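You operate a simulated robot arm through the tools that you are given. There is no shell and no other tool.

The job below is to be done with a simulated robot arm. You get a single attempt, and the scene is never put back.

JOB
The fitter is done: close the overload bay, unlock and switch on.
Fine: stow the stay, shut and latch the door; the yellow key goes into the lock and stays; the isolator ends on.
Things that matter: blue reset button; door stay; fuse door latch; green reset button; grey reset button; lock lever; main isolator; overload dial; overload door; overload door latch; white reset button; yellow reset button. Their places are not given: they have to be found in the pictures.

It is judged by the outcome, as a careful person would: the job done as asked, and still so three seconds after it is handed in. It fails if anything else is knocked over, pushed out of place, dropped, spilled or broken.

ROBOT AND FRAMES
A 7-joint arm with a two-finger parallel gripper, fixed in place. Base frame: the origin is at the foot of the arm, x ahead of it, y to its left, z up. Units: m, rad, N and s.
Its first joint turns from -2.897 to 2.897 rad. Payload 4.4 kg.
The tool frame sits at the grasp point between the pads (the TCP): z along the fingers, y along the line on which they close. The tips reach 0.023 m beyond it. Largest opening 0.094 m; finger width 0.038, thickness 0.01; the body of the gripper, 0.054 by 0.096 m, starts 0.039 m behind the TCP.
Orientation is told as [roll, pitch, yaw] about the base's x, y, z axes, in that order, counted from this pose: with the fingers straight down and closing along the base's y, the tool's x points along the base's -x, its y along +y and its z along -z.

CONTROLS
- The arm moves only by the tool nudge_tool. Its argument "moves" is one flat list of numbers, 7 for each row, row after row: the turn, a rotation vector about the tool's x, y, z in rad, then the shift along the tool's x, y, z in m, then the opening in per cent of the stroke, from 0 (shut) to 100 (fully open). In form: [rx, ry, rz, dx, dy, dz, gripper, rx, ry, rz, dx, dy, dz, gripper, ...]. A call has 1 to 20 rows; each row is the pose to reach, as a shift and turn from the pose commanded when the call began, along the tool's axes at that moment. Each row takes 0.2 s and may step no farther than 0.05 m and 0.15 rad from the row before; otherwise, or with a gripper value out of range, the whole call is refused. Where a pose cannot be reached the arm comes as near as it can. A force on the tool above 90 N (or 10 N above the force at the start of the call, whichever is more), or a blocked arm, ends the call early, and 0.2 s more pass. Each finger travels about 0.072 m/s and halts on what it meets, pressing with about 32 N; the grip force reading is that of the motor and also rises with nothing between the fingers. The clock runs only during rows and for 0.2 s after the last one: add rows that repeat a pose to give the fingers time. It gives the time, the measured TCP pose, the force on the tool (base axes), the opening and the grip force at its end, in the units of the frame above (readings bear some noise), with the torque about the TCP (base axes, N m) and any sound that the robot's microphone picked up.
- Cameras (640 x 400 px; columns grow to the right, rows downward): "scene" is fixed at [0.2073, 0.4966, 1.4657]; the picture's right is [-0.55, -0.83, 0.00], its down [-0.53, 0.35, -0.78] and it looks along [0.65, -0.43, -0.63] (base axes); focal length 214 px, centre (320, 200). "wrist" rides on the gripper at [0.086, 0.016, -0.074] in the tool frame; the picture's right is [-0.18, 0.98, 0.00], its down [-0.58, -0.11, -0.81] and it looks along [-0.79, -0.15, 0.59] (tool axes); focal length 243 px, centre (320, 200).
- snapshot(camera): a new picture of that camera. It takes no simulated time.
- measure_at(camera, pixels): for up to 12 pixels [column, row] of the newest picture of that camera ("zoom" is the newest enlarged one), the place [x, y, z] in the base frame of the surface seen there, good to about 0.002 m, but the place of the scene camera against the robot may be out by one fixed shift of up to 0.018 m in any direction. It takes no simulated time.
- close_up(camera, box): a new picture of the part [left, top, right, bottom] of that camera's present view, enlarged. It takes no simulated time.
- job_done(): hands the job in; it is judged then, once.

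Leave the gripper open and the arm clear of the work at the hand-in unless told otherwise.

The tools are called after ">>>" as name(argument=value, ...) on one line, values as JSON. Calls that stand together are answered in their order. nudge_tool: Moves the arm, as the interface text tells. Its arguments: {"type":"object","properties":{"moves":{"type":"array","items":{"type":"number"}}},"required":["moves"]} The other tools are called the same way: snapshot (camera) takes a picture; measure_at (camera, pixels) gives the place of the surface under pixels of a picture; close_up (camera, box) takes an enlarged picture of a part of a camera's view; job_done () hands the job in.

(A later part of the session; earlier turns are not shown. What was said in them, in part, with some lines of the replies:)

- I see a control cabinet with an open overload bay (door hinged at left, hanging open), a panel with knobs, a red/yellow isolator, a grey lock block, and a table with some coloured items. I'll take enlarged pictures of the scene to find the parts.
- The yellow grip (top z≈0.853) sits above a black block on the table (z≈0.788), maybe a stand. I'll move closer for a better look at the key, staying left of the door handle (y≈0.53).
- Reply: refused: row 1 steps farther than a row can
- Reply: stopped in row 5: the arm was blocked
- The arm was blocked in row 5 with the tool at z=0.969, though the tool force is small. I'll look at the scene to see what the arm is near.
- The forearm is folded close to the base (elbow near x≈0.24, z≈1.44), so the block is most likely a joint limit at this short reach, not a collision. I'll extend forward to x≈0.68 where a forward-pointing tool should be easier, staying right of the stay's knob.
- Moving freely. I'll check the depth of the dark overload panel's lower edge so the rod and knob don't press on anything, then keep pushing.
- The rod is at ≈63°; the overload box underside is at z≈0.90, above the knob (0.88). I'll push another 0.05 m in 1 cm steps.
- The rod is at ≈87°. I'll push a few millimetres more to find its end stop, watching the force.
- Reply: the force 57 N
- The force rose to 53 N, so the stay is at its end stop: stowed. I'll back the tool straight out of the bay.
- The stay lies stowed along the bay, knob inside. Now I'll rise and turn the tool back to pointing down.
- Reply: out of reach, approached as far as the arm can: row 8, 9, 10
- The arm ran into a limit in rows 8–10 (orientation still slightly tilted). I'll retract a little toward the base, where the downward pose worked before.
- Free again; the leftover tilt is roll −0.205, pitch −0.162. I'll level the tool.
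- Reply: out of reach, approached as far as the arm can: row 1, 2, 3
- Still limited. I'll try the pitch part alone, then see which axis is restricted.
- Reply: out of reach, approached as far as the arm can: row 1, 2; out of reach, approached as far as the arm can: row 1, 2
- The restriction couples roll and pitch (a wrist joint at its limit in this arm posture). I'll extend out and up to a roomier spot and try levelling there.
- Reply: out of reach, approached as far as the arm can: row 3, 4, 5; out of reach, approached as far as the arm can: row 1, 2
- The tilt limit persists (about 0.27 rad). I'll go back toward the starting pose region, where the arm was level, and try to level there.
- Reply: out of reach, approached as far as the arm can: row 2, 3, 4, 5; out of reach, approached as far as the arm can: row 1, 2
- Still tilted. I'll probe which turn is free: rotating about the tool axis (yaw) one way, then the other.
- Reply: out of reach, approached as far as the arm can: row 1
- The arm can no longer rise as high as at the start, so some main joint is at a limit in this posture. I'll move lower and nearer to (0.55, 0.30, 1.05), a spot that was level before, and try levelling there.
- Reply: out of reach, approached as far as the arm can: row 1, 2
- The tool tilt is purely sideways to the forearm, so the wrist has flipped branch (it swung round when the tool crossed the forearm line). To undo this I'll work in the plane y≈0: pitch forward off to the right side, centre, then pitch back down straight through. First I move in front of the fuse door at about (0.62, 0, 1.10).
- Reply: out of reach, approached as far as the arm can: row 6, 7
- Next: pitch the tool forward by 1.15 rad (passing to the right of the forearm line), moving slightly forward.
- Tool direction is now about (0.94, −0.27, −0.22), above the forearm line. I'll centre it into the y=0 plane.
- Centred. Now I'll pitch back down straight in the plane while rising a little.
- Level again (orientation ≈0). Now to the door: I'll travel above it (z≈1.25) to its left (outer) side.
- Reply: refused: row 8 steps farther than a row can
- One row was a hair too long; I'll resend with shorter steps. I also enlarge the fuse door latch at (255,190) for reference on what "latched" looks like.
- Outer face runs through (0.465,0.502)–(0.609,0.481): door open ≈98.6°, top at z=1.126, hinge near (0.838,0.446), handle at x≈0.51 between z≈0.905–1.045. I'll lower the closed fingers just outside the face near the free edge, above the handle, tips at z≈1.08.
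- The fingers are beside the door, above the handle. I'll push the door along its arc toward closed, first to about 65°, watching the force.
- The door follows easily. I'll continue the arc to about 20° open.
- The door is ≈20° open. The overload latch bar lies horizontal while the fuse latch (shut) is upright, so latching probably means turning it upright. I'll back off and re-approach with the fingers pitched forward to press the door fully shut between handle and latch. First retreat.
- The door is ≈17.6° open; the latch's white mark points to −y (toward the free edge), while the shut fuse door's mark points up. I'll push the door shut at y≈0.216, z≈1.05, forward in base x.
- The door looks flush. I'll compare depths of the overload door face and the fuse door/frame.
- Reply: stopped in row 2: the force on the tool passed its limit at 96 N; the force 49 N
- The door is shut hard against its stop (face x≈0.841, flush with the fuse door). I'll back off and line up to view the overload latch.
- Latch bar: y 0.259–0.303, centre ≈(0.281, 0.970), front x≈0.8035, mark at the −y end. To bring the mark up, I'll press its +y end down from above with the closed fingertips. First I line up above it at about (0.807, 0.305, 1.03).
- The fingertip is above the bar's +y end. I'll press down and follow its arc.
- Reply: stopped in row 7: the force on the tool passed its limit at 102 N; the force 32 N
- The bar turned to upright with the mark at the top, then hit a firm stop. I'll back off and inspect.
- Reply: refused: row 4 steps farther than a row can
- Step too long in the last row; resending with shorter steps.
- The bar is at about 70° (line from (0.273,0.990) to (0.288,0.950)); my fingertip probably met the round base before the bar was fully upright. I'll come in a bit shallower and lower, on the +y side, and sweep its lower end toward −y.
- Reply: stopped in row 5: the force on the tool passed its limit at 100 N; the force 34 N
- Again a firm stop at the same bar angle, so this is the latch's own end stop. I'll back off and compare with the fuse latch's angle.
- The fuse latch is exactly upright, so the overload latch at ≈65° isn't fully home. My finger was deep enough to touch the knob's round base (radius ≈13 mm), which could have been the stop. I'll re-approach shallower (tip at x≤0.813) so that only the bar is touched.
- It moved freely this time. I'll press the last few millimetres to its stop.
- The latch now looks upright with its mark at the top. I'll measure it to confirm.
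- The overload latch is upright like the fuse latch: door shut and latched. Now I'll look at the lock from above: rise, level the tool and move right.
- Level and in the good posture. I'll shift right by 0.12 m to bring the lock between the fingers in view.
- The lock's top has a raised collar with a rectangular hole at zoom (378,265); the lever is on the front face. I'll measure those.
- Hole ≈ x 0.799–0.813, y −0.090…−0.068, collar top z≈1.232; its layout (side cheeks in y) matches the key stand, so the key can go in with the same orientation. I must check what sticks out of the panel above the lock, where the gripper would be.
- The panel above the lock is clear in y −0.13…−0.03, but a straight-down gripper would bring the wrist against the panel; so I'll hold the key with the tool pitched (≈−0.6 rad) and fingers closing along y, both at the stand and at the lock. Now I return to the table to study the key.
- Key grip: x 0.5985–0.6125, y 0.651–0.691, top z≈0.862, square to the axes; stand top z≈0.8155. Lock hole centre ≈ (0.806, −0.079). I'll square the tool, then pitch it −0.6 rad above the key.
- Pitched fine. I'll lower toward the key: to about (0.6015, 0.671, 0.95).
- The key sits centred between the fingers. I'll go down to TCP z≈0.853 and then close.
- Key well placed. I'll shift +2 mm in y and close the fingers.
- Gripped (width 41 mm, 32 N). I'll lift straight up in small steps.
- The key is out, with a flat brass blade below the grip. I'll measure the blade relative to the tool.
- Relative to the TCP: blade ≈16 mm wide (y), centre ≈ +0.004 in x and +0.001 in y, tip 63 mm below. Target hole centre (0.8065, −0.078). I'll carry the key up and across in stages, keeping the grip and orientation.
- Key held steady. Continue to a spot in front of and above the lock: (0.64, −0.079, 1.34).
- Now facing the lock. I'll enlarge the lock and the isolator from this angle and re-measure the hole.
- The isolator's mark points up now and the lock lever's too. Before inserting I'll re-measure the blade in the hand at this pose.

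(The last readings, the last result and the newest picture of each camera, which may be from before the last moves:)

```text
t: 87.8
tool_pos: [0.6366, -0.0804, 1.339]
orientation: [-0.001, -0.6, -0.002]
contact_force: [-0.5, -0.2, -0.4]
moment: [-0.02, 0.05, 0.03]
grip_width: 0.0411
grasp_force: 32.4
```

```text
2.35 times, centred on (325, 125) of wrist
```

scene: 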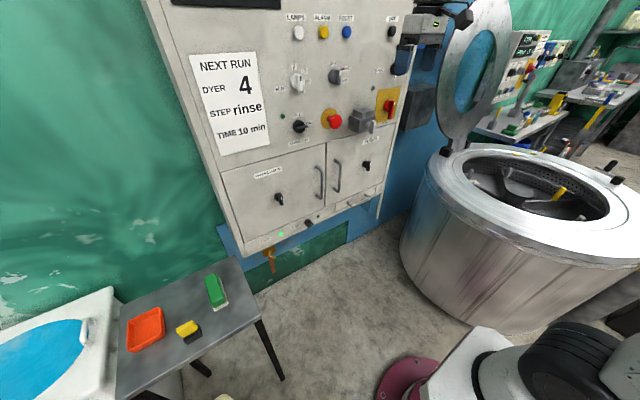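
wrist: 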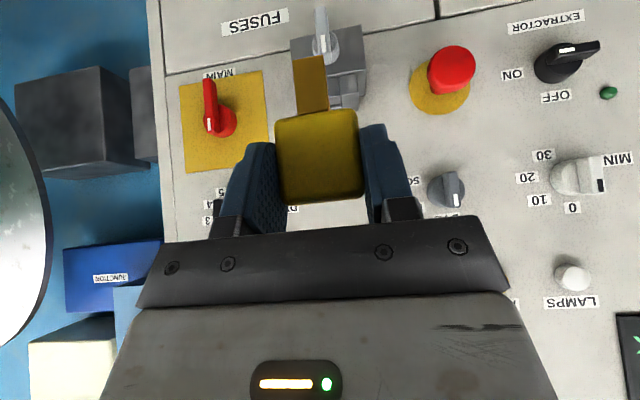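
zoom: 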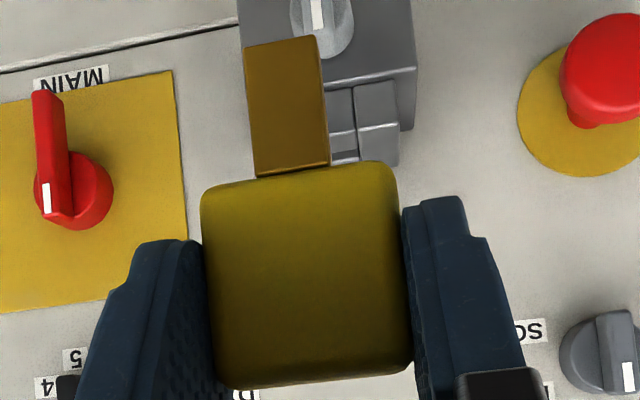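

Blade centre is in line with the TCP in y, its front face +0.5 mm in x, tip 62 mm below. I'll move forward to (0.8025, −0.078, 1.325), directly above the hole.

>>> nudge_tool(moves=[0, 0, 0, -0.0323, 0.0006, 0.0263, 20, 0, 0, 0, -0.0646, 0.0012, 0.0527, 20, 0, 0, 0, -0.0968, 0.0018, 0.079, 20, 0, 0, 0, -0.1291, 0.0024, 0.1053, 20])

>>> snapshot(camera="wrist")

>>> close_up(camera="wrist", box=[260, 0, 380, 120])

>>> close_up(camera="scene", box=[310, 40, 430, 150])

```text
t: 88.8
tool_pos: [0.8017, -0.0751, 1.3244]
orientation: [0.0, -0.602, -0.002]
contact_force: [-0.1, 0.2, -0.4]
moment: [0.01, 0.02, 0.02]
grip_width: 0.0414
grasp_force: 31.3
```

```text
taken
```

wrist: 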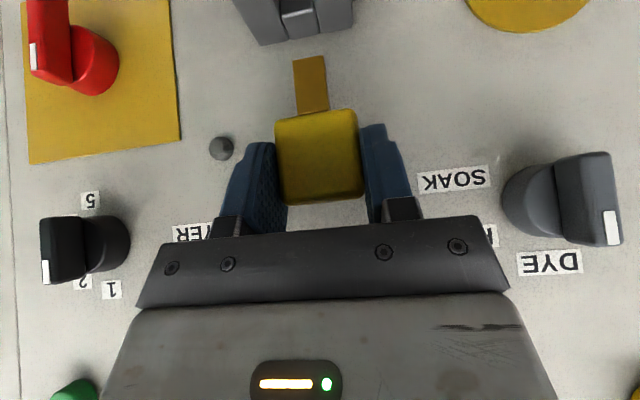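

```text
3.33 times, centred on (320, 60) of wrist
```

zoom: 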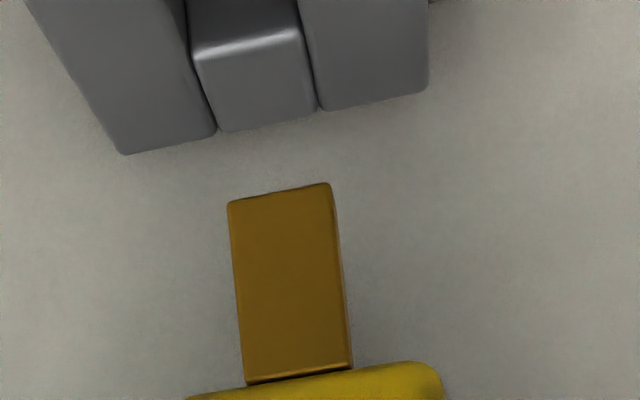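

```text
3.64 times, centred on (370, 95) of scene
```

zoom: 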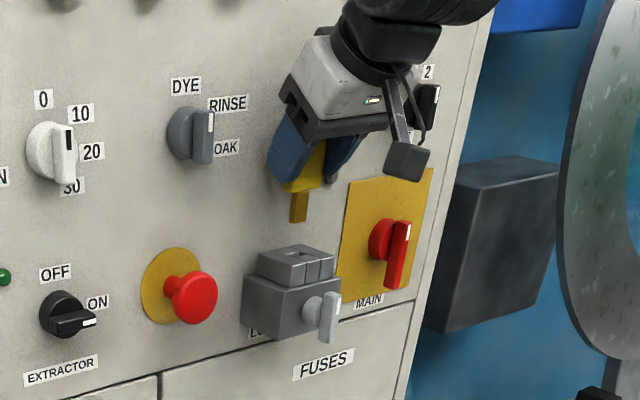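

I'll compare blade and hole in the same picture: measuring the collar's middle piece edges and the blade edges.

>>> measure_at(camera="zoom", pixels=[[200, 100], [308, 80], [192, 55], [298, 30], [250, 40], [235, 300], [340, 290], [240, 350], [345, 345], [232, 220], [335, 210], [290, 250]])

```text
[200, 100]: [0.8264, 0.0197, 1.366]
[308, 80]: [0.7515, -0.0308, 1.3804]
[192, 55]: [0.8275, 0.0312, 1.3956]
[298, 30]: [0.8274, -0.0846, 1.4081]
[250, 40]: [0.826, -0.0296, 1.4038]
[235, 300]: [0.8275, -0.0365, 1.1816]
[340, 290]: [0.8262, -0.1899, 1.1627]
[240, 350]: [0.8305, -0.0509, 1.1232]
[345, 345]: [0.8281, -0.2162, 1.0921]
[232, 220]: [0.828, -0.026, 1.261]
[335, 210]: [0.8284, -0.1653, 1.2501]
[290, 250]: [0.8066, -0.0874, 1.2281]
```

The newest enlargement was of the scene camera; I'll retake the wrist one and measure.

>>> close_up(camera="wrist", box=[260, 0, 380, 120])

>>> measure_at(camera="zoom", pixels=[[200, 80], [308, 70], [195, 55], [301, 40], [250, 60], [238, 300], [340, 290], [243, 340], [345, 335], [234, 230], [333, 225], [290, 250]])

```text
3.33 times, centred on (320, 60) of wrist
```

zoom: 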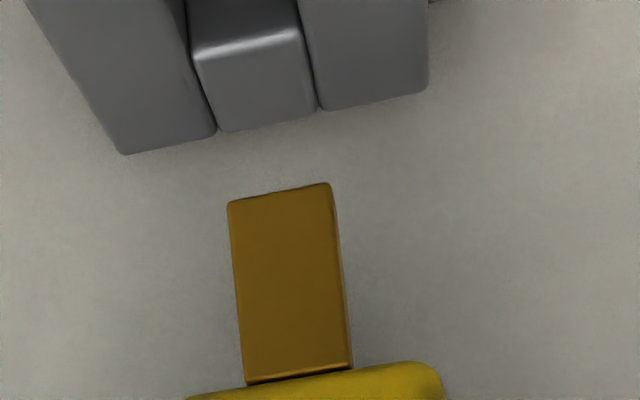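

```text
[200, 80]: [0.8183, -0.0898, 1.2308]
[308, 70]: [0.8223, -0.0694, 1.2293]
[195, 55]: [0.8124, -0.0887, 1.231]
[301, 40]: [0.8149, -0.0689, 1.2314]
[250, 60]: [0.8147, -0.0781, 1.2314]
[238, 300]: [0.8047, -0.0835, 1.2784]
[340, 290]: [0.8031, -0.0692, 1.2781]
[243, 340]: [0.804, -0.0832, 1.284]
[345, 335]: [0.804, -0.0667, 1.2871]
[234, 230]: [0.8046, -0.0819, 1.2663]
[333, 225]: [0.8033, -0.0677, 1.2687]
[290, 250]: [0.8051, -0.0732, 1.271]
```

Blade centre y≈−0.0755 vs hole centre ≈−0.079; blade front x≈0.804. I'll shift −3.5 mm in y, −1 mm in x and lower 20 mm (tip still above the collar), then re-check.

>>> nudge_tool(moves=[0, 0, 0, 0.004, -0.0035, 0.004, 20, 0, 0, 0, 0.0121, -0.0035, 0.0159, 20, 0, 0, 0, 0.0121, -0.0035, 0.0159, 20])

>>> close_up(camera="wrist", box=[260, 0, 380, 120])

>>> measure_at(camera="zoom", pixels=[[232, 210], [333, 203], [236, 270], [340, 265], [285, 230], [270, 130], [240, 120], [310, 115], [180, 120], [350, 110], [265, 100], [215, 130]])

```text
t: 89.6
tool_pos: [0.8003, -0.0793, 1.3039]
orientation: [0.0, -0.601, -0.001]
contact_force: [-1.3, 0.1, 0.1]
moment: [0.02, 0.02, -0.03]
grip_width: 0.0411
grasp_force: 31.9
```

```text
3.33 times, centred on (320, 60) of wrist
```

zoom: 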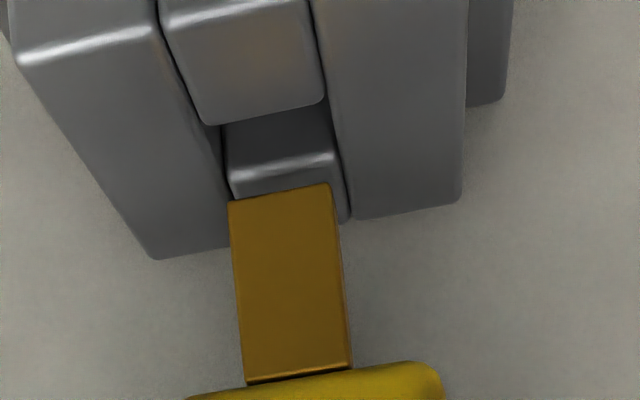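

```text
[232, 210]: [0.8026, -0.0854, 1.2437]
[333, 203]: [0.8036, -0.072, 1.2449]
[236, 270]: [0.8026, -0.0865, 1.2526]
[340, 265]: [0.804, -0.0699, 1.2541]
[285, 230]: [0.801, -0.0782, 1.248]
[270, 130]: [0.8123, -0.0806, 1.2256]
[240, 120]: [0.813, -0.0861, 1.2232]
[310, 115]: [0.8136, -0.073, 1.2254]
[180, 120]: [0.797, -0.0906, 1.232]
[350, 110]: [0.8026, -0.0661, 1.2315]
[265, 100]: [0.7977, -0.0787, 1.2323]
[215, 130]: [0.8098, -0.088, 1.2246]
```

Blade centre ≈−0.0785, hole centre ≈−0.078: aligned, with margins of about 2–3 mm all round. Now I lower the key 20 mm in small steps.

>>> nudge_tool(moves=[0, 0, 0, 0.0028, 0, 0.0041, 20, 0, 0, 0, 0.0056, 0, 0.0083, 20, 0, 0, 0, 0.0085, 0, 0.0124, 20, 0, 0, 0, 0.0113, 0, 0.0165, 20])

>>> snapshot(camera="wrist")

>>> close_up(camera="wrist", box=[250, 20, 390, 160])

```text
t: 90.6
tool_pos: [0.8037, -0.0794, 1.284]
orientation: [0.0, -0.6, -0.002]
contact_force: [0.1, 0.0, -0.4]
moment: [0.01, -0.02, 0.01]
grip_width: 0.0411
grasp_force: 31.8
```

```text
taken
```

wrist: 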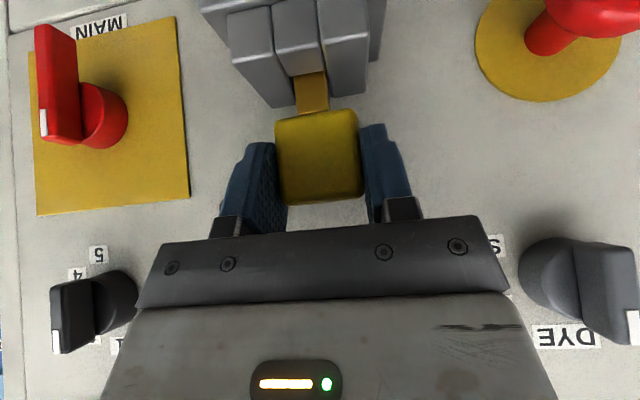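

```text
2.86 times, centred on (320, 90) of wrist
```

zoom: 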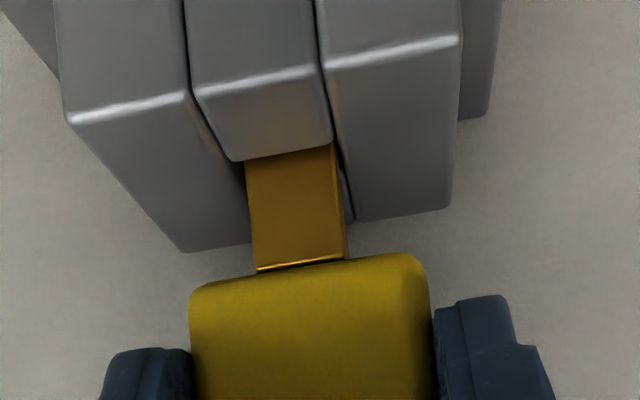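

The blade is going into the hole without force. I'll continue down in 4 mm steps, watching the force.

>>> nudge_tool(moves=[0, 0, 0, 0.0023, 0, 0.0033, 20, 0, 0, 0, 0.0045, 0, 0.0066, 20, 0, 0, 0, 0.0068, 0, 0.0099, 20, 0, 0, 0, 0.0079, 0, 0.0116, 20])

>>> snapshot(camera="wrist")

>>> close_up(camera="wrist", box=[250, 20, 390, 160])

```text
t: 91.6
tool_pos: [0.802, -0.0799, 1.2723]
orientation: [0.001, -0.603, -0.002]
contact_force: [-2.3, -0.6, 12.2]
moment: [-0.01, 0.07, -0.03]
grip_width: 0.0412
grasp_force: 32.0
```

```text
taken
```

wrist: 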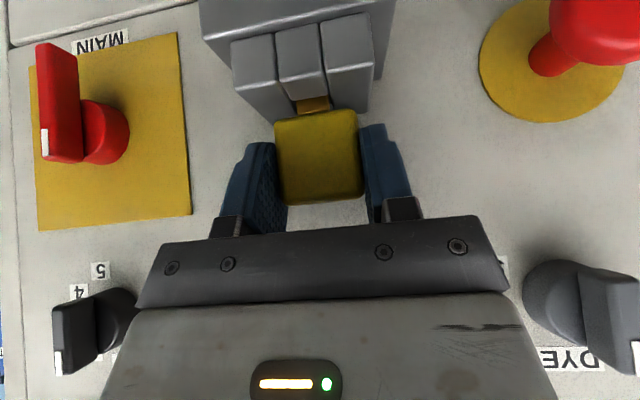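

```text
2.86 times, centred on (320, 90) of wrist
```

zoom: 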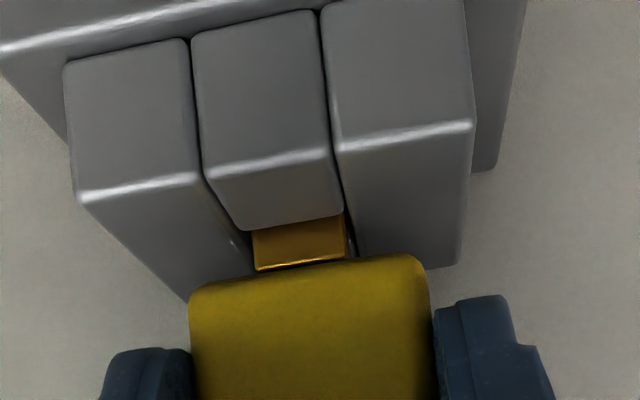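

Force 12 N at the bottom: the blade tip (z≈1.210) rests on the lock body top inside the collar, so the key is fully in. I'll open the fingers and check that the key stays.

>>> nudge_tool(moves=[0, 0, 0, -0.0006, 0, -0.0008, 45, 0, 0, 0, -0.0006, 0, -0.0008, 60, 0, 0, 0, -0.0006, 0, -0.0008, 74, 0, 0, 0, -0.0006, 0, -0.0008, 74])

>>> snapshot(camera="wrist")

```text
t: 92.6
tool_pos: [0.7999, -0.0809, 1.272]
orientation: [0.002, -0.6, -0.003]
contact_force: [-0.7, 0.5, 0.7]
moment: [0.01, 0.03, 0.01]
grip_width: 0.0696
grasp_force: 0.0
```

```text
taken
```

wrist: 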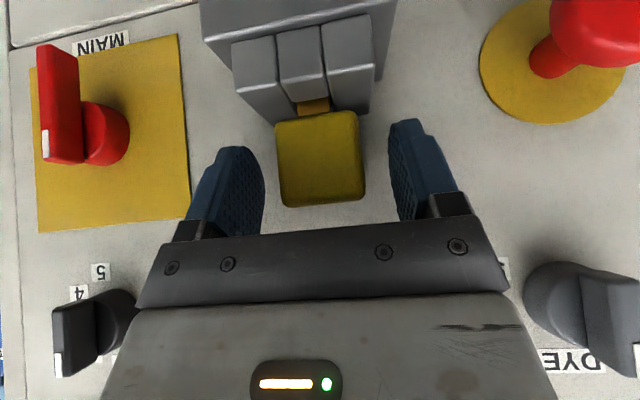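

The key stands in the lock. I'll retreat along the tool axis and view lock, lever and isolator.

>>> nudge_tool(moves=[0, 0, 0, 0, 0, -0.03, 74, 0, 0, 0, 0, 0, -0.065, 80, 0, 0, 0, 0, 0, -0.105, 90, 0, 0, 0, 0.02, 0, -0.145, 100])

>>> snapshot(camera="wrist")

>>> close_up(camera="scene", box=[320, 70, 430, 150])

```text
t: 93.6
tool_pos: [0.7037, -0.0818, 1.3794]
orientation: [0.0, -0.599, -0.001]
contact_force: [-0.7, 1.0, -0.7]
moment: [-0.03, -0.01, -0.02]
grip_width: 0.0941
grasp_force: 0.0
```

```text
taken
```

wrist: 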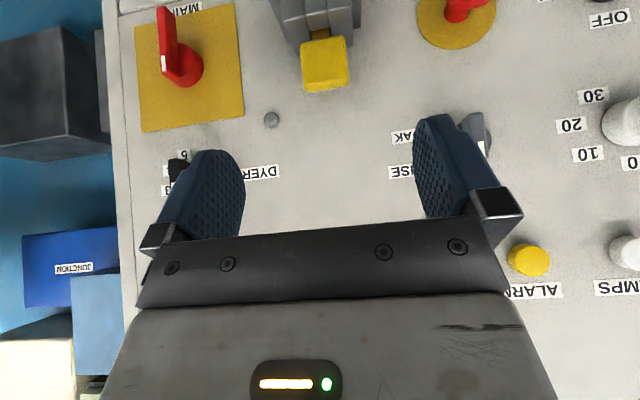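

```text
5.00 times, centred on (375, 110) of scene
```

zoom: 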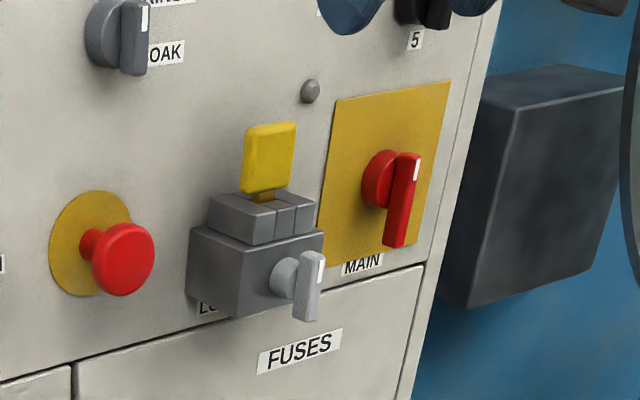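

The key sits nicely in the lock. Next the lever. I'll step back and pitch a little more to see the lever and isolator squarely, closing the fingers for pushing.

>>> nudge_tool(moves=[0, -0.05, 0, 0.0316, 0.0007, 0.0026, 60, 0, -0.1, 0, 0.0631, 0.0013, 0.0053, 30, 0, -0.15, 0, 0.0947, 0.002, 0.0079, 0, 0, -0.15, 0, 0.0947, 0.002, 0.0079, 0, 0, -0.15, 0, 0.0947, 0.002, 0.0079, 0])

>>> snapshot(camera="wrist")

>>> close_up(camera="wrist", box=[170, 20, 390, 150])

```text
t: 94.8
tool_pos: [0.6288, -0.0782, 1.3202]
orientation: [0.0, -0.751, -0.002]
contact_force: [-0.3, -0.5, -0.2]
moment: [0.0, -0.02, 0.01]
grip_width: 0.0
grasp_force: 32.1
```

```text
taken
```

wrist: 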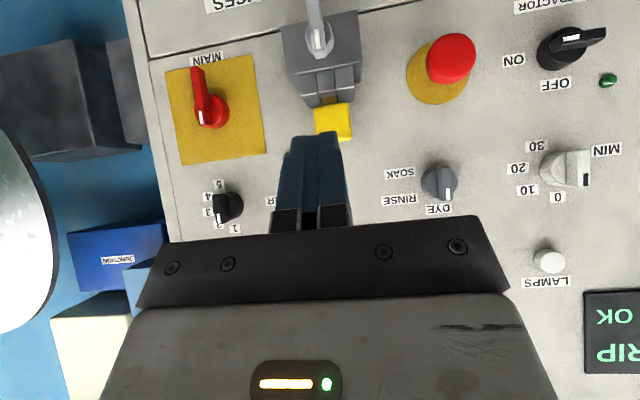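

```text
2.91 times, centred on (280, 85) of wrist
```

zoom: 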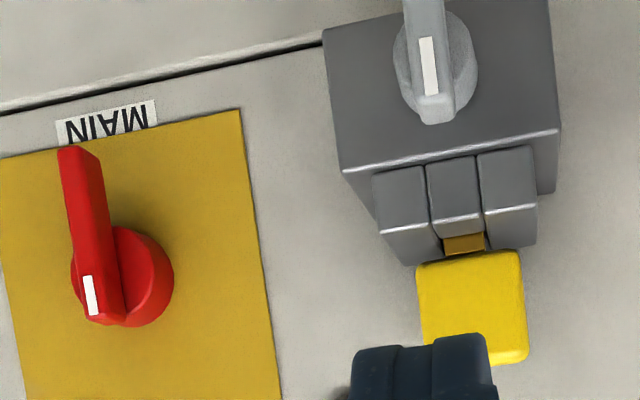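

>>> nudge_tool(moves=[0, 0, 0, 0.04, 0, 0.025, 0, 0, 0, 0, 0.08, 0, 0.05, 0])

>>> snapshot(camera="wrist")

>>> close_up(camera="wrist", box=[170, 30, 390, 170])

```text
t: 95.4
tool_pos: [0.604, -0.0784, 1.229]
orientation: [0.0, -0.754, -0.002]
contact_force: [-0.8, -0.3, 0.1]
moment: [-0.02, 0.01, -0.01]
grip_width: 0.0
grasp_force: 31.8
```

```text
taken
```

wrist: 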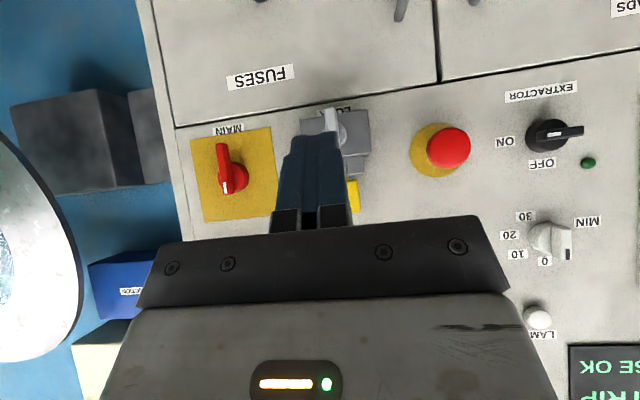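

```text
2.86 times, centred on (280, 100) of wrist
```

zoom: 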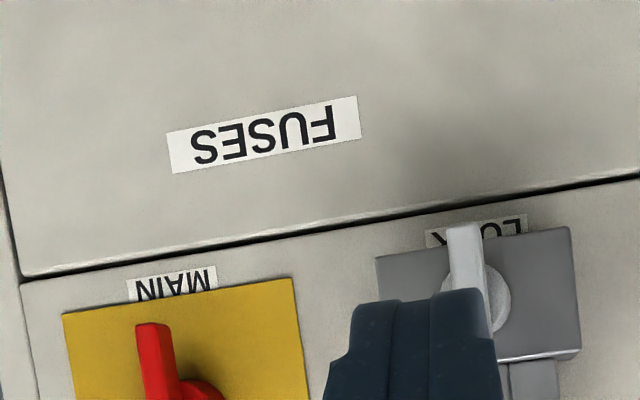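

The fingers hide the lever; I'll shift right by 6 cm for a clear view of it.

>>> nudge_tool(moves=[0, 0, 0, 0, -0.03, 0, 0, 0, 0, 0, -0.01, -0.06, -0.01, 0])

>>> snapshot(camera="wrist")

>>> close_up(camera="wrist", box=[320, 70, 440, 180])

>>> measure_at(camera="zoom", pixels=[[320, 200], [300, 100]])

```text
t: 96.0
tool_pos: [0.6048, -0.1374, 1.2427]
orientation: [-0.002, -0.75, -0.002]
contact_force: [0.8, -0.6, 0.2]
moment: [0.01, 0.01, -0.03]
grip_width: 0.0
grasp_force: 31.8
```

```text
taken
```

wrist: 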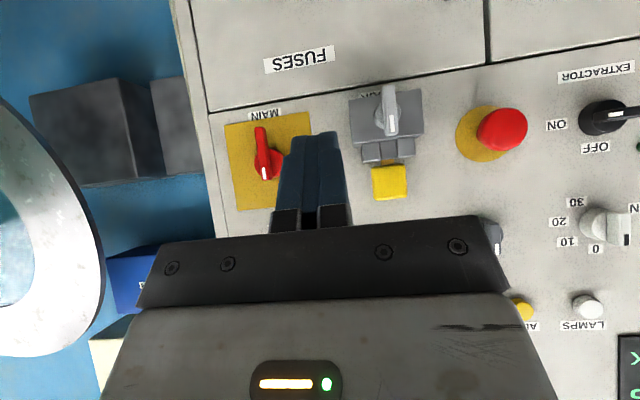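

```text
3.64 times, centred on (380, 125) of wrist
```

zoom: 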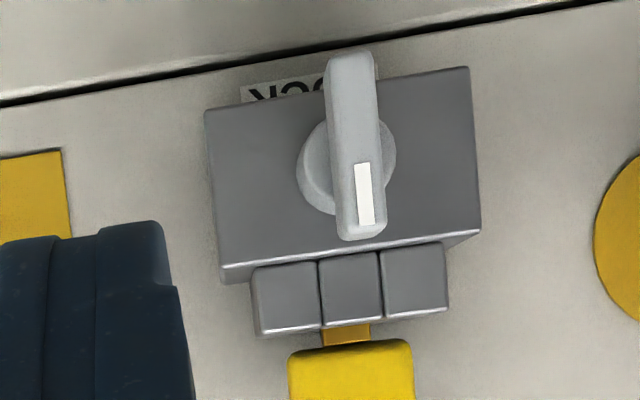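

```text
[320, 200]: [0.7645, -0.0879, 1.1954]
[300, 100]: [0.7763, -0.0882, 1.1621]
```

>>> measure_at(camera="zoom", pixels=[[350, 62], [355, 120], [360, 180], [362, 228], [335, 120], [375, 120], [340, 200], [382, 200], [310, 150], [390, 150], [230, 180], [460, 160]])

>>> close_up(camera="wrist", box=[210, 90, 330, 220])

>>> measure_at(camera="zoom", pixels=[[270, 215], [280, 260], [285, 330], [290, 400], [300, 300], [340, 320], [265, 300], [250, 210], [200, 300], [360, 300], [150, 350], [290, 440]])

```text
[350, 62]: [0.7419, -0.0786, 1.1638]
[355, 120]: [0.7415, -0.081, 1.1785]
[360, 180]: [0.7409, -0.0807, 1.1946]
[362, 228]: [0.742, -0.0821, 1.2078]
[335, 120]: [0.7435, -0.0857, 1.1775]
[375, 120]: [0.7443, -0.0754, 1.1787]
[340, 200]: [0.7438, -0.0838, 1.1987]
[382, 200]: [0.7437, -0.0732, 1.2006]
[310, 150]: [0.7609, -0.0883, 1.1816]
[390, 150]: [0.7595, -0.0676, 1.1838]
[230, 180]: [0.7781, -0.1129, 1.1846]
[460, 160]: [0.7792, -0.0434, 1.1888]
```

```text
3.08 times, centred on (270, 155) of wrist
```

zoom: 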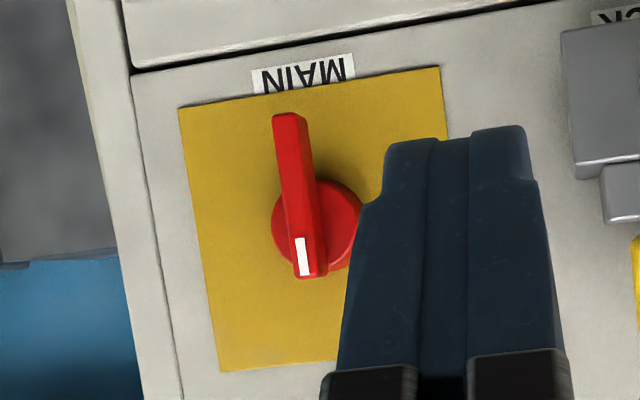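

```text
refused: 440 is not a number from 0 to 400
```

>>> measure_at(camera="zoom", pixels=[[287, 125], [292, 170], [298, 220], [305, 265], [285, 200], [310, 200], [340, 200], [345, 240], [280, 225], [230, 200], [330, 150], [150, 250]])

```text
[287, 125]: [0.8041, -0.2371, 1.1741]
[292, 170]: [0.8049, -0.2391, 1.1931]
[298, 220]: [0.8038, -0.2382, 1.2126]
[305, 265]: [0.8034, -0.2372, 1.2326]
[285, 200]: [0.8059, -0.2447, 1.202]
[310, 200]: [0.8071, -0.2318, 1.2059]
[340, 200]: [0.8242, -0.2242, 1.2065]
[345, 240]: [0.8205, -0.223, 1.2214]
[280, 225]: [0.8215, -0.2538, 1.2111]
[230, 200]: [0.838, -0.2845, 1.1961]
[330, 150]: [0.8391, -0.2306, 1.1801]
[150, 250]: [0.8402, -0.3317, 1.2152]
```

Lever: bar y −0.086…−0.073, z 1.162–1.209, pivot ≈(−0.0795, 1.1855), front x≈0.7415. Isolator: bar centre y≈−0.238, z≈1.204, front x≈0.804. I'll place the closed fingertip just to the +y side of the lever's upper end and test turning its mark toward −y (clockwise as seen from the front).

>>> nudge_tool(moves=[0, 0, 0, -0.01, 0.038, 0.008, 0, 0, 0, 0, -0.03, 0.075, 0.026, 0, 0, 0, 0, -0.062, 0.0824, 0.052, 0, 0, 0, 0, -0.0947, 0.0824, 0.0782, 0])

>>> snapshot(camera="wrist")

```text
t: 97.0
tool_pos: [0.7282, -0.0567, 1.2503]
orientation: [-0.001, -0.751, -0.002]
contact_force: [0.6, 0.7, -0.4]
moment: [0.03, -0.01, 0.0]
grip_width: 0.0
grasp_force: 32.3
```

```text
taken
```

wrist: 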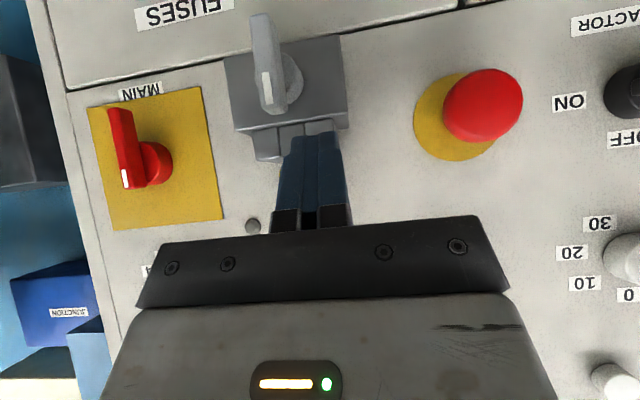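

>>> nudge_tool(moves=[0, 0, 0, 0.0111, 0, 0.0119, 0, 0, 0, 0, 0.0222, 0, 0.0238, 0, 0, 0, 0, 0.0222, -0.004, 0.0238, 0, 0, 0, 0, 0.0222, -0.007, 0.0238, 0, 0, 0, 0, 0.0222, -0.0095, 0.0238, 0])

>>> snapshot(camera="wrist")

```text
t: 98.2
tool_pos: [0.7271, -0.0648, 1.2186]
orientation: [-0.002, -0.75, -0.001]
contact_force: [1.2, 5.2, 1.2]
moment: [0.05, -0.06, 0.06]
grip_width: 0.0
grasp_force: 31.8
```

```text
taken
```

wrist: 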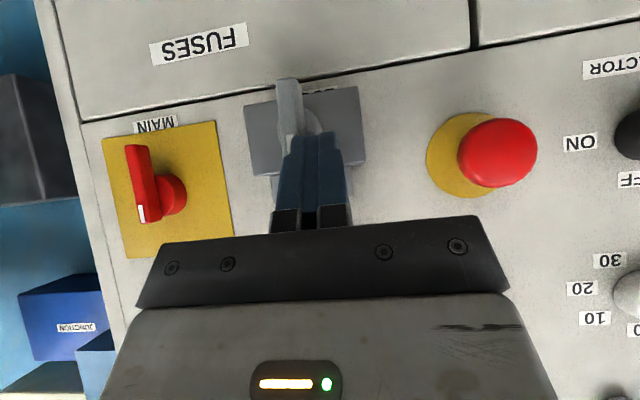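

Light contact (5 N). I'll push 4 mm more to see whether it yields.

>>> nudge_tool(moves=[0, 0, 0, 0, -0.002, 0, 0, 0, 0, 0, 0, -0.004, 0, 0])

```text
t: 98.8
tool_pos: [0.7273, -0.0697, 1.2185]
orientation: [0.0, -0.75, -0.003]
contact_force: [-0.7, 1.9, 3.8]
moment: [-0.02, -0.01, 0.05]
grip_width: 0.0
grasp_force: 32.5
```

It turns that way. I'll continue along the arc until the lever is level (mark toward −y).

>>> nudge_tool(moves=[0, 0, 0, 0.0004, -0.0055, 0.0004, 0, 0, 0, 0, 0.0017, -0.0089, 0.0018, 0, 0, 0, 0, 0.0036, -0.0117, 0.0039, 0, 0, 0, 0, 0.0059, -0.0138, 0.0064, 0, 0, 0, 0, 0.0059, -0.022, 0.0064, 0, 0, 0, 0, 0.0072, -0.022, 0.0077, 0])

>>> snapshot(camera="wrist")

>>> close_up(camera="scene", box=[320, 70, 430, 150])

```text
t: 100.2
tool_pos: [0.727, -0.0909, 1.2086]
orientation: [-0.004, -0.751, -0.002]
contact_force: [-15.2, 12.0, 21.3]
moment: [0.36, -0.05, 0.16]
grip_width: 0.0001
grasp_force: 32.2
```

```text
taken
```

wrist: 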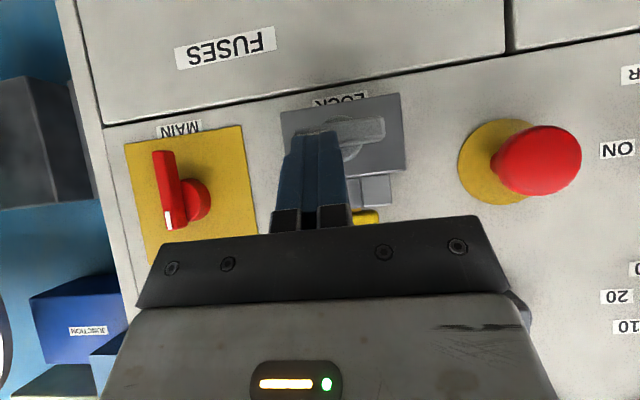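

```text
5.00 times, centred on (375, 110) of scene
```

zoom: 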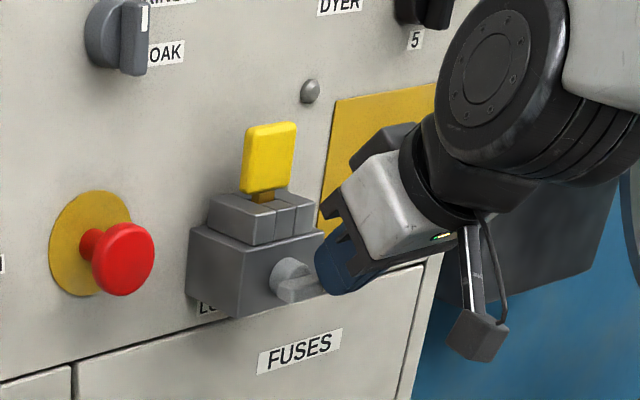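

The lever is now horizontal and met a stop (≈21 N). I'll back off up and out, then check the angle.

>>> nudge_tool(moves=[0, 0, 0, -0.012, 0, -0.014, 0, 0, 0, 0, 0.005, -0.005, -0.045, 0, 0, 0, 0, 0.03, -0.02, -0.08, 0, 0, 0, 0, 0.055, -0.04, -0.11, 0])

>>> snapshot(camera="wrist")

>>> close_up(camera="wrist", box=[300, 60, 420, 190])

```text
t: 101.2
tool_pos: [0.6107, -0.1302, 1.2505]
orientation: [0.001, -0.749, 0.0]
contact_force: [-0.3, -0.4, 0.1]
moment: [-0.03, -0.01, 0.0]
grip_width: 0.0
grasp_force: 32.5
```

```text
taken
```

wrist: 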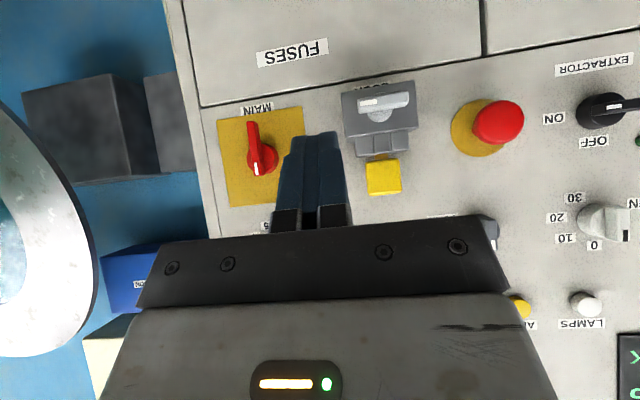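

```text
3.08 times, centred on (360, 125) of wrist
```

zoom: 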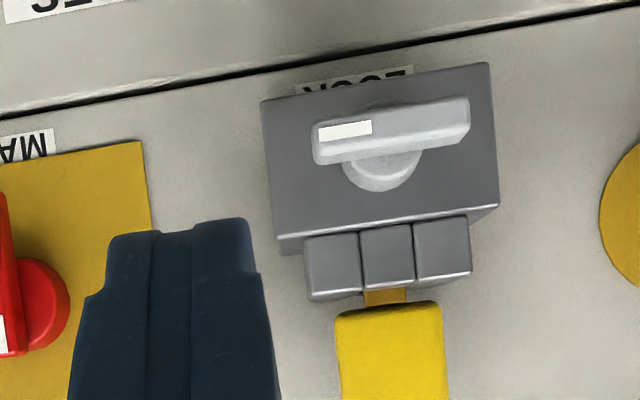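

The lever is level with its mark toward −y. Now the isolator (bar upright, mark up). I'll bring the fingertip to the +y side of its upper end.

>>> nudge_tool(moves=[0, 0, 0, -0.015, -0.035, 0.008, 0, 0, 0, 0, -0.045, -0.065, 0.025, 0, 0, 0, 0, -0.08, -0.0778, 0.05, 0, 0, 0, 0, -0.115, -0.0778, 0.077, 0, 0, 0, 0, -0.1475, -0.0778, 0.1039, 0])

>>> snapshot(camera="wrist")

```text
t: 102.4
tool_pos: [0.7909, -0.2137, 1.2783]
orientation: [-0.004, -0.754, -0.002]
contact_force: [-0.3, 0.0, 0.8]
moment: [0.01, -0.01, 0.01]
grip_width: 0.0
grasp_force: 31.3
```

```text
taken
```

wrist: 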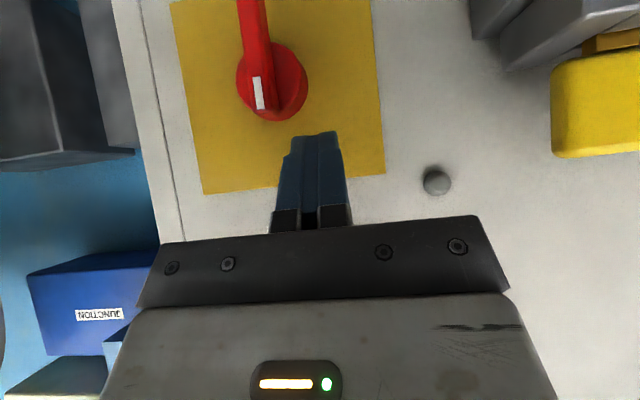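

>>> nudge_tool(moves=[0, 0, 0, 0.013, 0, 0.0128, 0, 0, 0, 0, 0.0259, 0, 0.0256, 0, 0, 0, 0, 0.0259, -0.004, 0.0256, 0, 0, 0, 0, 0.0259, -0.0075, 0.0256, 0, 0, 0, 0, 0.0255, -0.0105, 0.0252, 0, 0, 0, 0, 0.0252, -0.0135, 0.025, 0])

>>> snapshot(camera="wrist")

```text
t: 103.8
tool_pos: [0.7899, -0.2223, 1.2412]
orientation: [0.0, -0.751, -0.001]
contact_force: [0.7, -0.1, 0.0]
moment: [0.0, 0.0, -0.02]
grip_width: 0.0
grasp_force: 32.2
```

```text
taken
```

wrist: 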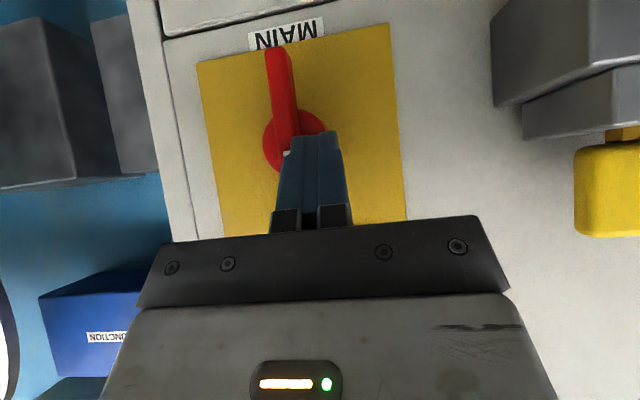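

Just at contact. I'll push further, along the arc, and read the force.

>>> nudge_tool(moves=[0, 0, 0, 0, -0.003, 0, 0, 0, 0, 0, -0.0003, -0.006, -0.0003, 0, 0, 0, 0, -0.0005, -0.009, -0.0005, 0])

>>> snapshot(camera="wrist")

```text
t: 104.6
tool_pos: [0.7896, -0.2317, 1.2431]
orientation: [-0.002, -0.752, -0.003]
contact_force: [-7.7, 14.3, 11.0]
moment: [0.17, -0.09, 0.08]
grip_width: 0.0002
grasp_force: 32.5
```

```text
taken
```

wrist: 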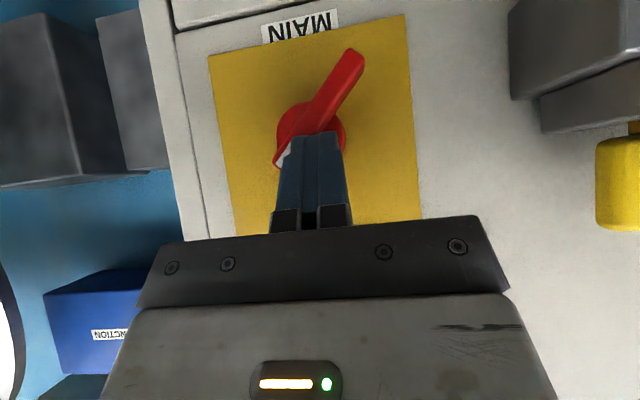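

It is turning, about 30° so far. I'll follow the arc on to horizontal.

>>> nudge_tool(moves=[0, 0, 0, 0.0013, -0.0058, 0.0014, 0, 0, 0, 0, 0.0034, -0.0103, 0.0037, 0, 0, 0, 0, 0.0062, -0.0139, 0.0067, 0, 0, 0, 0, 0.0096, -0.0163, 0.0103, 0, 0, 0, 0, 0.0099, -0.023, 0.0106, 0, 0, 0, 0, 0.0099, -0.029, 0.0106, 0, 0, 0, 0, 0.0109, -0.029, 0.0117, 0])

>>> snapshot(camera="wrist")

```text
t: 105.6
tool_pos: [0.7897, -0.2449, 1.2393]
orientation: [-0.005, -0.761, 0.003]
contact_force: [-24.9, 9.9, 9.9]
moment: [0.22, 0.28, 0.29]
grip_width: 0.0001
grasp_force: 31.6
stopped in row 4: the force on the tool passed its limit at 118 N (the readings are from after the stop); the commanded pose is now the measured one
```

```text
taken
```

wrist: 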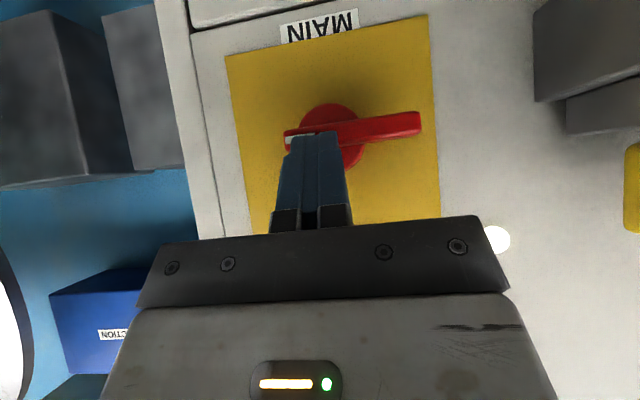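

The isolator bar is now horizontal, the small lamp beside it (497,240) has lit up, and the stop was reached. I'll back off gently and verify everything.

>>> nudge_tool(moves=[0, 0, 0, -0.008, 0, -0.01, 0, 0, 0, 0, 0.005, 0, -0.045, 0, 0, 0, 0, 0.03, 0.01, -0.085, 0, 0, 0, 0, 0.055, 0.03, -0.12, 0, 0, 0, 0, 0.075, 0.05, -0.155, 0])

>>> snapshot(camera="wrist")

>>> close_up(camera="wrist", box=[170, 30, 430, 210])

>>> close_up(camera="scene", box=[220, 70, 440, 230])

```text
t: 106.8
tool_pos: [0.6307, -0.1923, 1.2977]
orientation: [-0.005, -0.76, 0.002]
contact_force: [0.4, -0.5, -0.5]
moment: [0.0, -0.03, 0.02]
grip_width: 0.0001
grasp_force: 32.1
```

```text
taken
```

wrist: 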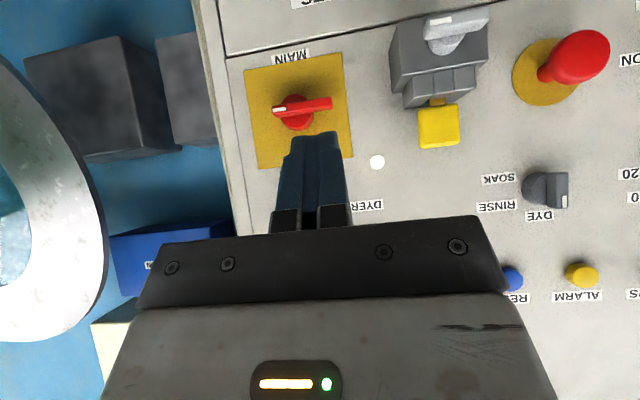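

```text
2.22 times, centred on (300, 120) of wrist
```

zoom: 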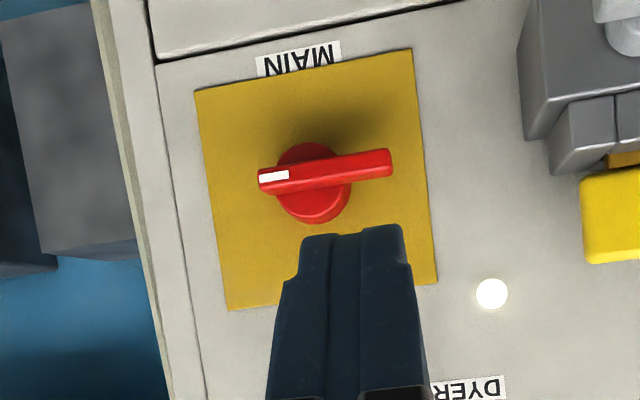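

```text
2.50 times, centred on (330, 150) of scene
```

zoom: 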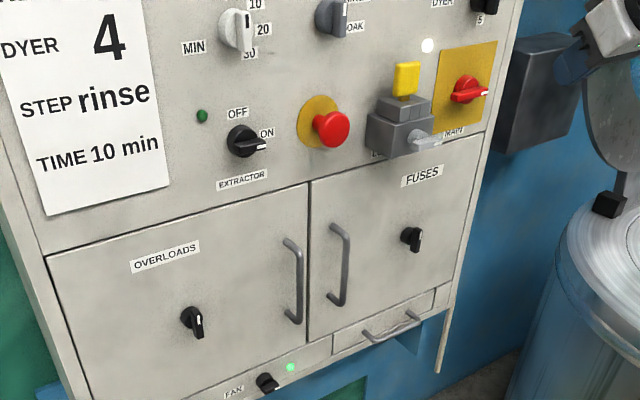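

Isolator horizontal with the mark toward −y and the lamp lit; door shut and latched; key in the lock. I'll measure the isolator, lever and key to confirm they are fully home.

>>> close_up(camera="wrist", box=[240, 60, 360, 170])

>>> measure_at(camera="wrist", pixels=[[278, 109], [290, 107], [310, 105], [328, 102], [430, 20], [450, 18], [470, 16], [485, 14], [438, 130], [300, 122]])

>>> close_up(camera="wrist", box=[380, 0, 500, 160])

```text
3.64 times, centred on (300, 115) of wrist
```

zoom: 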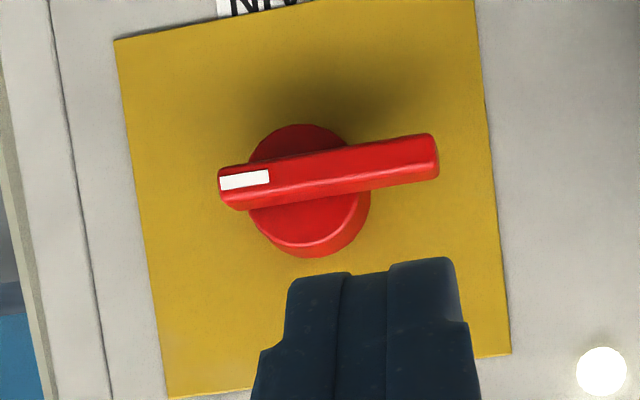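

```text
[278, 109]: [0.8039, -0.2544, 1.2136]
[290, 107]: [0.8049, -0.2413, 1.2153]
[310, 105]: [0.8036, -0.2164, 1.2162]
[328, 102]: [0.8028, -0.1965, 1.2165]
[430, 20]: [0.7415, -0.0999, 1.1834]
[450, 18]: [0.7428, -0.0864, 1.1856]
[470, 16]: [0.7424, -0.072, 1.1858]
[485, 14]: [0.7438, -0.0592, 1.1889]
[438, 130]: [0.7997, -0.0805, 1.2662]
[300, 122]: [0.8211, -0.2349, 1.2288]
```

```text
2.50 times, centred on (440, 80) of wrist
```

zoom: 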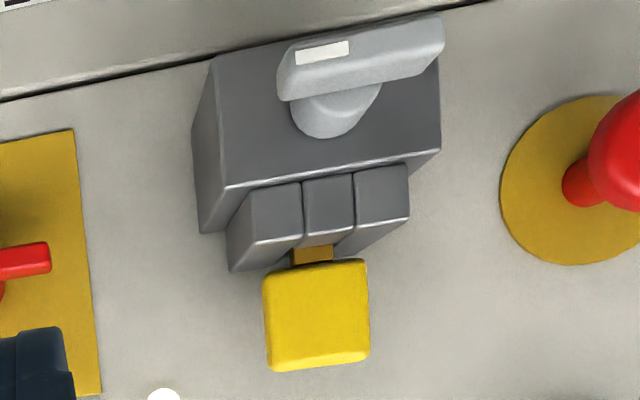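

>>> measure_at(camera="zoom", pixels=[[285, 96], [320, 90], [360, 82], [400, 74], [435, 67], [290, 50], [330, 41], [380, 30], [435, 17], [300, 75], [360, 62], [430, 45]])

```text
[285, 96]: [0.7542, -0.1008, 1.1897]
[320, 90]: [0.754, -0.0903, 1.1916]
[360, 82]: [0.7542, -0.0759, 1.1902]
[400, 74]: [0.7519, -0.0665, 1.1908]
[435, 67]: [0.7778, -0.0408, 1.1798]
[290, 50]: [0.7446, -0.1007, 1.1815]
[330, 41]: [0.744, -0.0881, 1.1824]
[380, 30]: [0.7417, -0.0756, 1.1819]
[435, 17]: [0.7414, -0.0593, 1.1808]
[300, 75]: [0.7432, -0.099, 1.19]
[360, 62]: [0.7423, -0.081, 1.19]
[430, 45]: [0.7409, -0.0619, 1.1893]
```

The lever is exactly level and the isolator too. I'll open the gripper and move to the left for a general look at the panel display and the rest of the scene.

>>> nudge_tool(moves=[0, -0.05, 0, -0.003, 0.043, -0.014, 30, 0, -0.1, 0, -0.006, 0.085, -0.028, 60, 0, -0.15, 0, -0.009, 0.128, -0.042, 100, 0, -0.2, 0, -0.0127, 0.17, -0.0569, 100])

>>> snapshot(camera="wrist")

>>> snapshot(camera="scene")

```text
t: 107.8
tool_pos: [0.5985, -0.0219, 1.3473]
orientation: [-0.005, -0.962, 0.003]
contact_force: [0.2, 0.0, -1.0]
moment: [0.01, 0.02, 0.02]
grip_width: 0.0941
grasp_force: 0.0
```

```text
taken
```

wrist: 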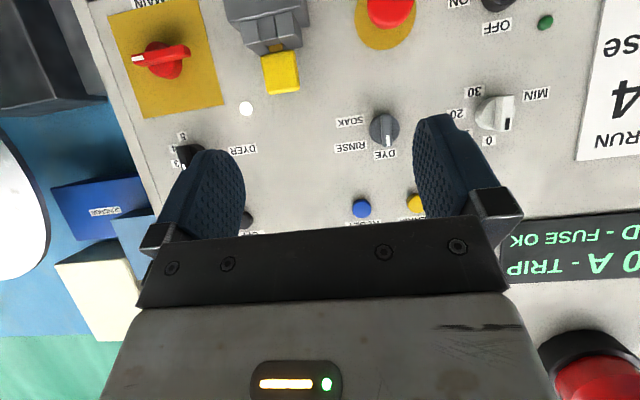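

```text
taken
```

scene: 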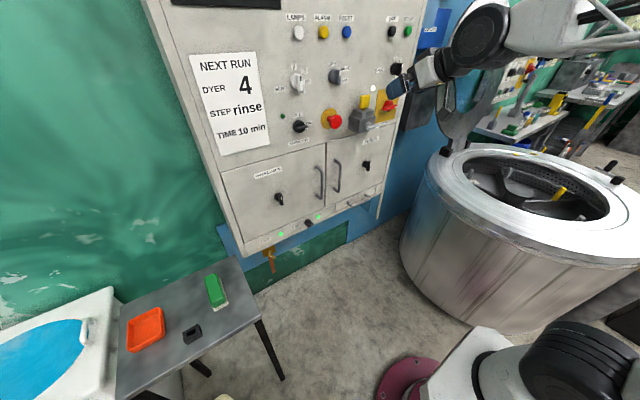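

The display reads something like "…0 A - TRIP / …D - FUSE OK". I'll shift left to read it fully, as a check.

>>> nudge_tool(moves=[0, 0, 0, 0, 0.045, 0, 100, 0, 0, 0, 0, 0.09, 0, 100, 0, 0, 0, 0.0, 0.135, -0.01, 100, 0, 0, 0, 0.0, 0.18, -0.02, 100, 0, 0, 0, 0.0, 0.225, -0.03, 100])

>>> snapshot(camera="wrist")

>>> close_up(camera="scene", box=[140, 0, 300, 60])

```text
t: 109.0
tool_pos: [0.5713, 0.1993, 1.3645]
orientation: [-0.006, -0.962, 0.005]
contact_force: [0.2, 0.9, -0.4]
moment: [0.01, -0.01, 0.0]
grip_width: 0.0939
grasp_force: 0.1
```

```text
taken
```

wrist: 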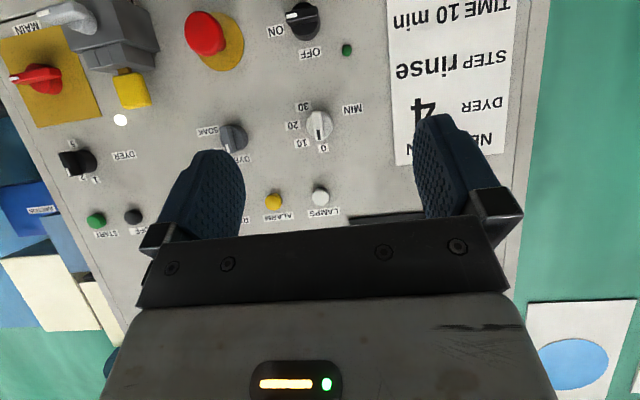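

```text
4.00 times, centred on (220, 30) of scene
```

zoom: 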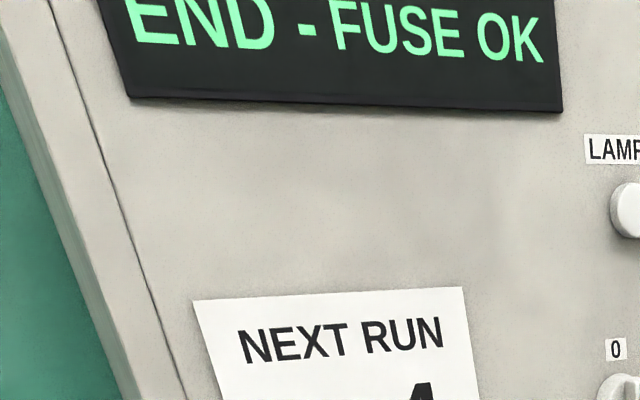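

The display is only an information legend; the job asks for nothing there. A last enlarged look at the panel and table to confirm nothing else was disturbed.

>>> close_up(camera="scene", box=[220, 60, 420, 260])

>>> close_up(camera="scene", box=[100, 240, 300, 400])

```text
2.00 times, centred on (320, 160) of scene
```

zoom: 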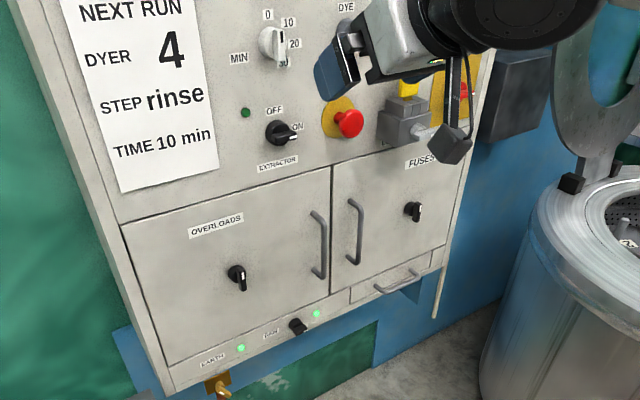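

```text
2.50 times, centred on (200, 320) of scene
```

zoom: 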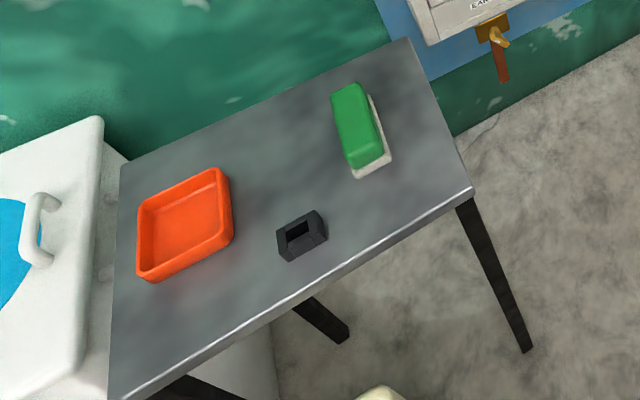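

Everything is in order: door shut and latched, key in the lock, lever turned, isolator on with lamps lit, empty stand and other items untouched. I'll draw the arm back a little more with the gripper open.

>>> nudge_tool(moves=[0, 0, 0, 0.01, 0, -0.03, 100, 0, 0, 0, 0.02, 0, -0.06, 100, 0, 0, 0, 0.02, 0, -0.06, 100])

```text
t: 109.8
tool_pos: [0.5125, 0.2004, 1.3811]
orientation: [-0.006, -0.962, 0.005]
contact_force: [-0.2, 0.2, -0.3]
moment: [0.02, 0.02, 0.01]
grip_width: 0.0938
grasp_force: 0.0
```

The arm is clear, the gripper is open and no force is acting on it. I'm handing the job in.

>>> job_done()

```text
The job is handed in.
```

The overload bay is closed, the lock is turned and the main isolator is on. I've handed the job in; no verdict came back.

- **Stay:** it swings on an upright pin and is now folded along the bay, pressed against its end stop.
- **Door:** shut flush with the panel. The latch is upright with its mark at the top, the same as the fuse door latch.
- **Key:** the yellow key is fully down in the lock and standing by itself.
- **Lock lever:** turned a quarter to level, mark toward the right-hand side of the panel, until it met its stop. No label shows which position means unlocked, but the isolator could then be turned.
- **Isolator:** turned from upright to level, until it met its stop. It has no on/off label either; I took it as on because the lamp beside it and the fan lamp both lit.

I left the reset buttons and the overload dial alone. In the last pictures, the tray, the green block and the empty key stand had not moved.

The panel display shows text ending in "A - TRIP" and "END - FUSE OK". I took it as information only and didn't act on it.
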